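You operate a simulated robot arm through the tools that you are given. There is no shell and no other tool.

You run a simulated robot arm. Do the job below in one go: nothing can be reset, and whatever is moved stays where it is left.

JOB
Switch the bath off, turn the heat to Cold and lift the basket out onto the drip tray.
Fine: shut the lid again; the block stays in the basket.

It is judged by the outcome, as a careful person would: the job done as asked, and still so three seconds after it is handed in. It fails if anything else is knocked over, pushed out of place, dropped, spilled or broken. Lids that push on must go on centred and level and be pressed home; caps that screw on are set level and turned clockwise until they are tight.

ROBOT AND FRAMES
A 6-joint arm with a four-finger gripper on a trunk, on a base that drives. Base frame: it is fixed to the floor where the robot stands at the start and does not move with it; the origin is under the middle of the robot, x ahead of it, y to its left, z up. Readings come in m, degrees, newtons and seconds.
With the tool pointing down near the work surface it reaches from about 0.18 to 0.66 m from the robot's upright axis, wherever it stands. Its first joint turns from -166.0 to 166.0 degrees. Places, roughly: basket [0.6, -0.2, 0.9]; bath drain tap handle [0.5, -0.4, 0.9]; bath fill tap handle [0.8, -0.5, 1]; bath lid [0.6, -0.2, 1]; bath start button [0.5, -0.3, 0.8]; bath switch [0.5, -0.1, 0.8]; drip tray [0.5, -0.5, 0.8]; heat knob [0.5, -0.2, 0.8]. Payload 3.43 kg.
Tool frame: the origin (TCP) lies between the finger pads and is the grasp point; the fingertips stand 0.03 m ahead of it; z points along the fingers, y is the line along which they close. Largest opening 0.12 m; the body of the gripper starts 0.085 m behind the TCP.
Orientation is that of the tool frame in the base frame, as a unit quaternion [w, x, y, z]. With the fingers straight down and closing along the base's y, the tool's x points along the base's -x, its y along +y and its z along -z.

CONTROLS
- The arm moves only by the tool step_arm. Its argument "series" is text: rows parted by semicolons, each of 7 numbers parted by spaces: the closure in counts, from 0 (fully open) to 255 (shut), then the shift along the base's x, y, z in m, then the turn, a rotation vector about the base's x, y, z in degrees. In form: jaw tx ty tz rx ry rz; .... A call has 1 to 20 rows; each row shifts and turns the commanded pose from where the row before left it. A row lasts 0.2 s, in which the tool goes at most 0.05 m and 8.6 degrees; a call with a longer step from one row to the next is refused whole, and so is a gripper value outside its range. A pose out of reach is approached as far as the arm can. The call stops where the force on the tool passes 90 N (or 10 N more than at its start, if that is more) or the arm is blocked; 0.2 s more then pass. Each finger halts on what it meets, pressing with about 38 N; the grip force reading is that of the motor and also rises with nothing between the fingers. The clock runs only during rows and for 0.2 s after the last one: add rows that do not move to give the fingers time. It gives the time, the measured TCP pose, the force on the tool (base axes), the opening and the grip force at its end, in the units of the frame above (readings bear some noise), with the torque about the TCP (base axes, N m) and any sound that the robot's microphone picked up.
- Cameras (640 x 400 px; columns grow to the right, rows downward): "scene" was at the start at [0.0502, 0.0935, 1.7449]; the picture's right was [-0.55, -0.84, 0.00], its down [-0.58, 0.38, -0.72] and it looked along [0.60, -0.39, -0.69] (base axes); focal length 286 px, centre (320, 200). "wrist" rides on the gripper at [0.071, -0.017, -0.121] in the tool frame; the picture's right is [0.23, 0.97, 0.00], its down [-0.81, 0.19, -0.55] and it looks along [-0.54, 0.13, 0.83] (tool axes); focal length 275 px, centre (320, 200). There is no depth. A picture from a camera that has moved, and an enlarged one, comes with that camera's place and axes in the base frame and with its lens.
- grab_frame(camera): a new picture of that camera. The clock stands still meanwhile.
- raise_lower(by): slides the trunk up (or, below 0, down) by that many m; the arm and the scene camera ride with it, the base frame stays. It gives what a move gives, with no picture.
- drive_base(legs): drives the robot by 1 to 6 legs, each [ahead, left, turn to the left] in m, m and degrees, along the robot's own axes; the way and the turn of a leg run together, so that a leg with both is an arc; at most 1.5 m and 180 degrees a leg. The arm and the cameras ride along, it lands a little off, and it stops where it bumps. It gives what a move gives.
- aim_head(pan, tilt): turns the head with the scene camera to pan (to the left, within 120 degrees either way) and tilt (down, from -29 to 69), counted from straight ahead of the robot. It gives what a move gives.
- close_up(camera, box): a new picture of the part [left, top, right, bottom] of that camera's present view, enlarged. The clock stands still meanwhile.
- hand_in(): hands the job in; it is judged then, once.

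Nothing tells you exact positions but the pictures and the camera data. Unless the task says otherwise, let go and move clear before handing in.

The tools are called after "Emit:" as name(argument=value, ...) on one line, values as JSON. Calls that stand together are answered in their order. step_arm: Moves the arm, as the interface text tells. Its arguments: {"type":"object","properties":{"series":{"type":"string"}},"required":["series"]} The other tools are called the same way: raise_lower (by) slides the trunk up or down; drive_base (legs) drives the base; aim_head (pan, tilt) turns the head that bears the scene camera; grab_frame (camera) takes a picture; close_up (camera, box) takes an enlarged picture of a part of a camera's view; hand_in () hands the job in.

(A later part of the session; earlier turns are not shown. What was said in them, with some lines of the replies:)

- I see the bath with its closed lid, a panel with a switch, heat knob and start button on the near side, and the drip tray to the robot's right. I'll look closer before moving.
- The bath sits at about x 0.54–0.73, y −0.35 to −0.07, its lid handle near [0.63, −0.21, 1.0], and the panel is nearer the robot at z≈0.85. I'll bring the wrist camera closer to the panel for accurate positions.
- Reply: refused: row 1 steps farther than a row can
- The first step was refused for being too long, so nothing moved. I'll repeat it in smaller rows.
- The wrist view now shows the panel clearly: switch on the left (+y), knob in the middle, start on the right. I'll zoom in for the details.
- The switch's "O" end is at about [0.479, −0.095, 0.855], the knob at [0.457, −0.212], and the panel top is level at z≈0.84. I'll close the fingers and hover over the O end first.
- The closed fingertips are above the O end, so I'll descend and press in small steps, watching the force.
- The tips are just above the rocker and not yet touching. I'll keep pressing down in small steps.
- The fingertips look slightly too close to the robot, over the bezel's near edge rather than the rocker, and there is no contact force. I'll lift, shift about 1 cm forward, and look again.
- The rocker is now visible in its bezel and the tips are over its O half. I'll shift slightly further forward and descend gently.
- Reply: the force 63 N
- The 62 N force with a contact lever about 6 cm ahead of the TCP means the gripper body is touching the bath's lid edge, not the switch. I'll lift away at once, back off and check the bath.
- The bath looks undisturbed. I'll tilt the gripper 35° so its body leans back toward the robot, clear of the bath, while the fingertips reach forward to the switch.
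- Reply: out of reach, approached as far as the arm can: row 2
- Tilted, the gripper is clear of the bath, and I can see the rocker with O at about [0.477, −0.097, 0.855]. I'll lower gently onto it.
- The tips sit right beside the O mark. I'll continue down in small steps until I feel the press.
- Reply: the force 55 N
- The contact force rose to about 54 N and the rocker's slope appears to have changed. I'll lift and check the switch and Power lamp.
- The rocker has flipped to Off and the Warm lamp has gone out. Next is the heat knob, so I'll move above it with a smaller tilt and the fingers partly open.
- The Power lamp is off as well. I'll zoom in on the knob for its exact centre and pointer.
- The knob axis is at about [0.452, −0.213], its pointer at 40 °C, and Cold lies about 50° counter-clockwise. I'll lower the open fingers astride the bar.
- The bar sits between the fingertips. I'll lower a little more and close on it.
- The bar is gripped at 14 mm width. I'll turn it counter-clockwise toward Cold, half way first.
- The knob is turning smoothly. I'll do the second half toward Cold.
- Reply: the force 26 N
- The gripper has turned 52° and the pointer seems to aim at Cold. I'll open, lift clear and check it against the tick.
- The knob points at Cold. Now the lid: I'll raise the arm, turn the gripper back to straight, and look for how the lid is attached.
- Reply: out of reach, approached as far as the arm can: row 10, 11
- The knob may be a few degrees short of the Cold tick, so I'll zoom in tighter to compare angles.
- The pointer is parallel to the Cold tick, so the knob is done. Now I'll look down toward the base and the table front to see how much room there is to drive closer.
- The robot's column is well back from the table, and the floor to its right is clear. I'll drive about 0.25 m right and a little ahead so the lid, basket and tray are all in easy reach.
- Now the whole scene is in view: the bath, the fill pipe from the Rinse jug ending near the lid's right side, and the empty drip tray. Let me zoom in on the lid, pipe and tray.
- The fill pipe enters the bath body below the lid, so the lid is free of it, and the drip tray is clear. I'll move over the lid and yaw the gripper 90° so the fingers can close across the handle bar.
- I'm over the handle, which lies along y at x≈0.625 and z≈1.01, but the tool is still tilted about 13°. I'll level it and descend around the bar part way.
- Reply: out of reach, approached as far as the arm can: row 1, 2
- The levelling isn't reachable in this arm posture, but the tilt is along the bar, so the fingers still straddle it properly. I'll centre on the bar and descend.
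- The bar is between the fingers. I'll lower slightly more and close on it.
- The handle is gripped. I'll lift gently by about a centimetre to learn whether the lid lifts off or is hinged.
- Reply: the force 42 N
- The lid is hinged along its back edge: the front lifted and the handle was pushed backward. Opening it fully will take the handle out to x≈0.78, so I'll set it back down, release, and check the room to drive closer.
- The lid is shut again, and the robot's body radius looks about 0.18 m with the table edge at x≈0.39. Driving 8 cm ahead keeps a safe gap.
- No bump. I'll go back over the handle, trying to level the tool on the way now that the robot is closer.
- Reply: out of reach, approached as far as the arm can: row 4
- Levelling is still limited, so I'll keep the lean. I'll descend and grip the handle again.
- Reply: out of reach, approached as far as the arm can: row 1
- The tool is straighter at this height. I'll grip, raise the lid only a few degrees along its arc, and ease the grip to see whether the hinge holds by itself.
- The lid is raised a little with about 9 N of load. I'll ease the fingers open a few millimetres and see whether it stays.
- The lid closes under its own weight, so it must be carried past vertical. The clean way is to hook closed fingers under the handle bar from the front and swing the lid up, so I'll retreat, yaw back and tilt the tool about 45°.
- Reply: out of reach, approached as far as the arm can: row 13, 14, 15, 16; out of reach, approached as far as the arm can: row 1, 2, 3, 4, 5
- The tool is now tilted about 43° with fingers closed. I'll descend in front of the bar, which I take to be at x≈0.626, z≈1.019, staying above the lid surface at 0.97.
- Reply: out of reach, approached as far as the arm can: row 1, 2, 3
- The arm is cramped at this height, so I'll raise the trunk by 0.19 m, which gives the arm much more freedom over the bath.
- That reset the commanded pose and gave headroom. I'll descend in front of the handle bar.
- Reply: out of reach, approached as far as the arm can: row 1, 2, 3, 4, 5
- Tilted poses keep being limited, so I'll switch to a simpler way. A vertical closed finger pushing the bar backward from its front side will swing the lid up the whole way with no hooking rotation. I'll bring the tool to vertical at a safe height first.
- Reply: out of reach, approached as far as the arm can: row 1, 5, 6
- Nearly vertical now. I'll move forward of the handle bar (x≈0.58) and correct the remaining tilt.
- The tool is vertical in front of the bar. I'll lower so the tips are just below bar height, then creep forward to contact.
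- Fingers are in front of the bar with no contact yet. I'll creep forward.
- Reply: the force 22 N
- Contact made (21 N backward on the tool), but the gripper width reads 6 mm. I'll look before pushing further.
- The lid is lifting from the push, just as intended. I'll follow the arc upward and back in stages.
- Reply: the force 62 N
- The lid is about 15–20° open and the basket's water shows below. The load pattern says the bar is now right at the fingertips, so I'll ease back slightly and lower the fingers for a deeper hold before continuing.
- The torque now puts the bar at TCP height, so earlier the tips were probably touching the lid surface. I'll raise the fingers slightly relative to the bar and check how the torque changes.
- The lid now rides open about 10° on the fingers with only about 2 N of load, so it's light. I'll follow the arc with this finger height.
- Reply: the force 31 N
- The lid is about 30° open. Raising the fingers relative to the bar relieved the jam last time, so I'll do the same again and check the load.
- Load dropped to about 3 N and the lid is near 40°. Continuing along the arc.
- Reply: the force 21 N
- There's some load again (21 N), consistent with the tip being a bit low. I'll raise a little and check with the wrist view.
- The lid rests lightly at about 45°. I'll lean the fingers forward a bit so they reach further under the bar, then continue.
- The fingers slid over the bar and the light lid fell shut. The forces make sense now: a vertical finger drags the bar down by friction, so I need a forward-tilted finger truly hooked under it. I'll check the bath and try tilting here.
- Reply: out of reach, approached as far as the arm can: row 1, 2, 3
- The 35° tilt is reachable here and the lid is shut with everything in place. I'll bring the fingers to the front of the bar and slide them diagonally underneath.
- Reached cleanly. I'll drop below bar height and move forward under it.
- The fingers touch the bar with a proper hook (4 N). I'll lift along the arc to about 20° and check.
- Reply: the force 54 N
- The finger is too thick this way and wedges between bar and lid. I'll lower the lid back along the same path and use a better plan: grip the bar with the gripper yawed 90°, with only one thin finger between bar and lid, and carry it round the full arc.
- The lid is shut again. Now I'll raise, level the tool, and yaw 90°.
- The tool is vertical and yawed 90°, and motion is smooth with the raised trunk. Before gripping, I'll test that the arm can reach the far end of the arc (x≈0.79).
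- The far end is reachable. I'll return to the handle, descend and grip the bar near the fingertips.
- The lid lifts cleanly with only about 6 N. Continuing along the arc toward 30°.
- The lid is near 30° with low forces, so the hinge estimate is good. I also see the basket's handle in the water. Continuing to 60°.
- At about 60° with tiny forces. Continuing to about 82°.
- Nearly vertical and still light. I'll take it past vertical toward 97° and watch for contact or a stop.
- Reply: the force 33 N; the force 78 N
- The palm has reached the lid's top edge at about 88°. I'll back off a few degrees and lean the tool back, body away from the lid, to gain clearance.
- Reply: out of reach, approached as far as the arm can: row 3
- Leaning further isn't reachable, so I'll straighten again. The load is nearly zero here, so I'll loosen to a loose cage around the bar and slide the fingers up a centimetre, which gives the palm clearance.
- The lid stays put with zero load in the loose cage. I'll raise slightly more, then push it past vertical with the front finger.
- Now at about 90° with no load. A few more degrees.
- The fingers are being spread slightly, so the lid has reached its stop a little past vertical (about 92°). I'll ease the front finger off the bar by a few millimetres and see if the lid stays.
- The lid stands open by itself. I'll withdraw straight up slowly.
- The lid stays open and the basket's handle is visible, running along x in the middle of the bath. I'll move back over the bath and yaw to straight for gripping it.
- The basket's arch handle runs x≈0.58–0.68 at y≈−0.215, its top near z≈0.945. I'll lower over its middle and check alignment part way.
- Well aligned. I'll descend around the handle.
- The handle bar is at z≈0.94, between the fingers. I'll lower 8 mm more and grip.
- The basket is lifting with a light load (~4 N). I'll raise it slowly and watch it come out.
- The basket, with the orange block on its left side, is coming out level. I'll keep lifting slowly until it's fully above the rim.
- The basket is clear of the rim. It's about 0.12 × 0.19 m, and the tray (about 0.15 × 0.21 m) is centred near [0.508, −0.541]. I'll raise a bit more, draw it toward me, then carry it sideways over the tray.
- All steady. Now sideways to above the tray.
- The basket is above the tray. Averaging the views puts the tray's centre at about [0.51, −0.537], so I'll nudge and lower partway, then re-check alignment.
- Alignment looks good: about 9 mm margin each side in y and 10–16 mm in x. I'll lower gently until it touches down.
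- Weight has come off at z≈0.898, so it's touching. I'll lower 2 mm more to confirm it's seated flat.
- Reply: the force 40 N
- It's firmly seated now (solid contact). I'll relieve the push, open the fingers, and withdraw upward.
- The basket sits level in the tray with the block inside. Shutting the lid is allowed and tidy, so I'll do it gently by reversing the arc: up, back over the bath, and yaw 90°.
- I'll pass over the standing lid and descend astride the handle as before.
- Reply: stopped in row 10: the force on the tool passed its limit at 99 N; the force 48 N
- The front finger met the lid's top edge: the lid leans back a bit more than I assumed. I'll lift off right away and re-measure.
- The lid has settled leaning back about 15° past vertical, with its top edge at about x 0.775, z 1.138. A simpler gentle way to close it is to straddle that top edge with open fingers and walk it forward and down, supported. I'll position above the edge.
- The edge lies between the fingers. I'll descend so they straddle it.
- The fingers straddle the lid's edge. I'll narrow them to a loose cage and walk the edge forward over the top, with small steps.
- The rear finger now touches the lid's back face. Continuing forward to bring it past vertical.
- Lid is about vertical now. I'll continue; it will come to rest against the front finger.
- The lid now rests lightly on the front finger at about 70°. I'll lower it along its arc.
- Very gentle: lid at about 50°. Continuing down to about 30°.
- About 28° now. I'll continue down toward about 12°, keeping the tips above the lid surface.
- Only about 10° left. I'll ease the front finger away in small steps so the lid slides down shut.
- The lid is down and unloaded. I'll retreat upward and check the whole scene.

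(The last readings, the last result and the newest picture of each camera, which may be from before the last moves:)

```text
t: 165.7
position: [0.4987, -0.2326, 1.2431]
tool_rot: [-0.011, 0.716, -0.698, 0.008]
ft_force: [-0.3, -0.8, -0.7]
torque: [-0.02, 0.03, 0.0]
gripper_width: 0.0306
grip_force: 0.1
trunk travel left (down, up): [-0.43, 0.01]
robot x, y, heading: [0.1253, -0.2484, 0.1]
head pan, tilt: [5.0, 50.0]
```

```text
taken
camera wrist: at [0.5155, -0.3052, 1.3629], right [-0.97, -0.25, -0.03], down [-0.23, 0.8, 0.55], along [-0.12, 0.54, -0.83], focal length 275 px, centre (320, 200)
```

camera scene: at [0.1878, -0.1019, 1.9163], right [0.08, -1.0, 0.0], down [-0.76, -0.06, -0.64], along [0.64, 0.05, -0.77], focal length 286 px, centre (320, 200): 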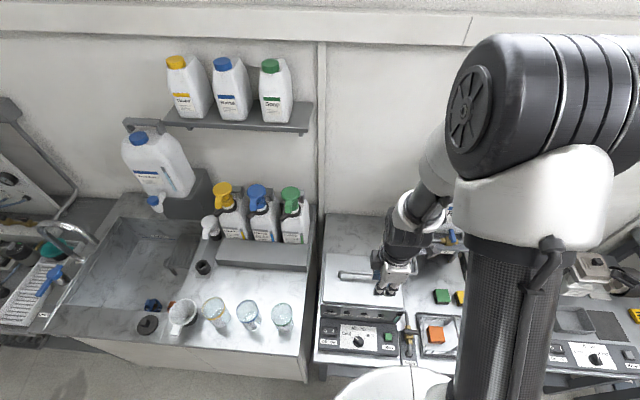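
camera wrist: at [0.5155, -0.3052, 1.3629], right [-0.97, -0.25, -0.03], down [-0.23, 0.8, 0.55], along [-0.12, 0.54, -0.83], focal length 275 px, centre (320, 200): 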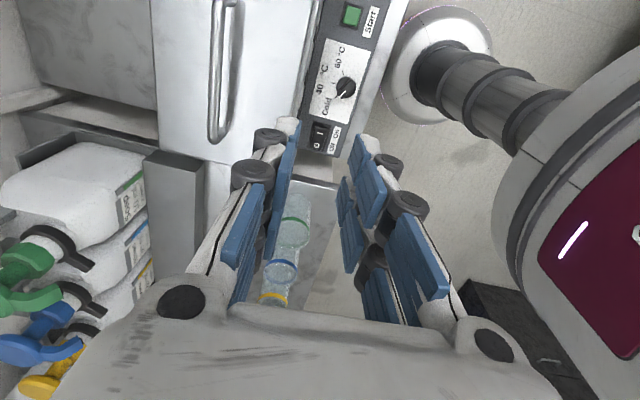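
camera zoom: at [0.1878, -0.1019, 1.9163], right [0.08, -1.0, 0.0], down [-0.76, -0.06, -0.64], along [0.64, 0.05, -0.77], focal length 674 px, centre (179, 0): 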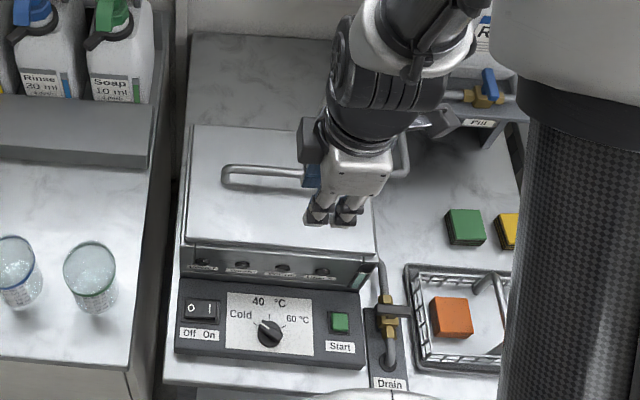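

The lid is shut, the basket is on the tray with the block inside, and everything else is in place. One last close look at the knob, switch and lid.

Emit:
close_up(camera="scene", box=[340, 318, 400, 352])

Emit:
close_up(camera="scene", box=[315, 240, 415, 350])

Emit:
close_up(camera="scene", box=[395, 270, 465, 370])

```text
10.67 times, centred on (370, 335) of scene
camera zoom: at [0.1878, -0.1019, 1.9163], right [0.08, -1.0, 0.0], down [-0.76, -0.06, -0.64], along [0.64, 0.05, -0.77], focal length 3054 px, centre (-213, -1240)
```

zoom: 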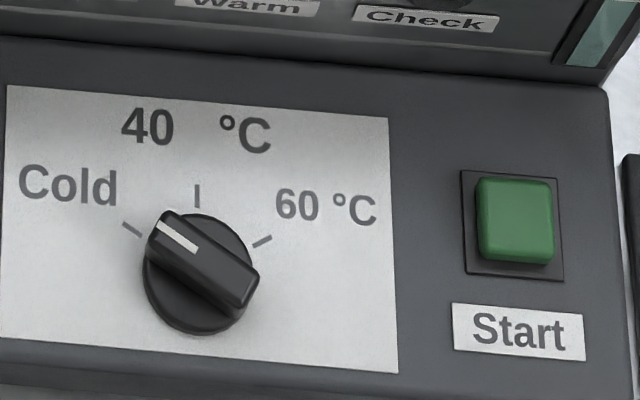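

```text
3.64 times, centred on (365, 295) of scene
camera zoom: at [0.1878, -0.1019, 1.9163], right [0.08, -1.0, 0.0], down [-0.76, -0.06, -0.64], along [0.64, 0.05, -0.77], focal length 1041 px, centre (156, -146)
```

zoom: 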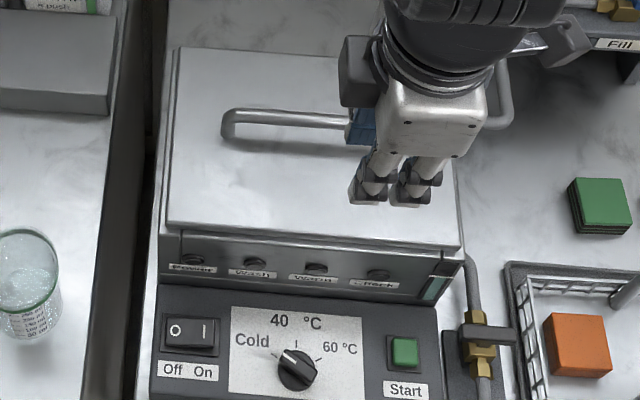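

```text
4.00 times, centred on (430, 320) of scene
camera zoom: at [0.1878, -0.1019, 1.9163], right [0.08, -1.0, 0.0], down [-0.76, -0.06, -0.64], along [0.64, 0.05, -0.77], focal length 1145 px, centre (-120, -280)
```

zoom: 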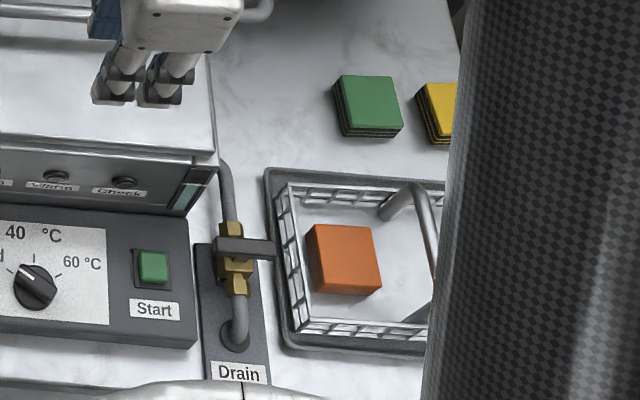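

Everything checks out:
- **Switch:** it is at Off and the lamps are dark.
- **Heat knob:** the pointer is parallel to the Cold tick.
- **Basket:** it rests level in the drip tray with the block inside.
- **Lid:** it is shut.

The arm is clear of everything, so I'm handing in.

Emit:
hand_in()

```text
The job is handed in.
```

The job is handed in. The bath is switched off with its lamps dark, the heat knob is at Cold, and the basket sits level in the drip tray with the block still inside. I also shut the lid again.

It did not go entirely smoothly:

- **Lid:** while I was working out how to open it, it dropped shut twice. The first drop was from a centimetre or so, the second from about 45°.
- **Hard contacts:** the gripper pressed on the closed lid's edge once (about 62 N). Later a finger came down on the open lid's top edge (99 N, where the arm stopped itself).

I saw no damage, spill or shifted item in the final pictures.
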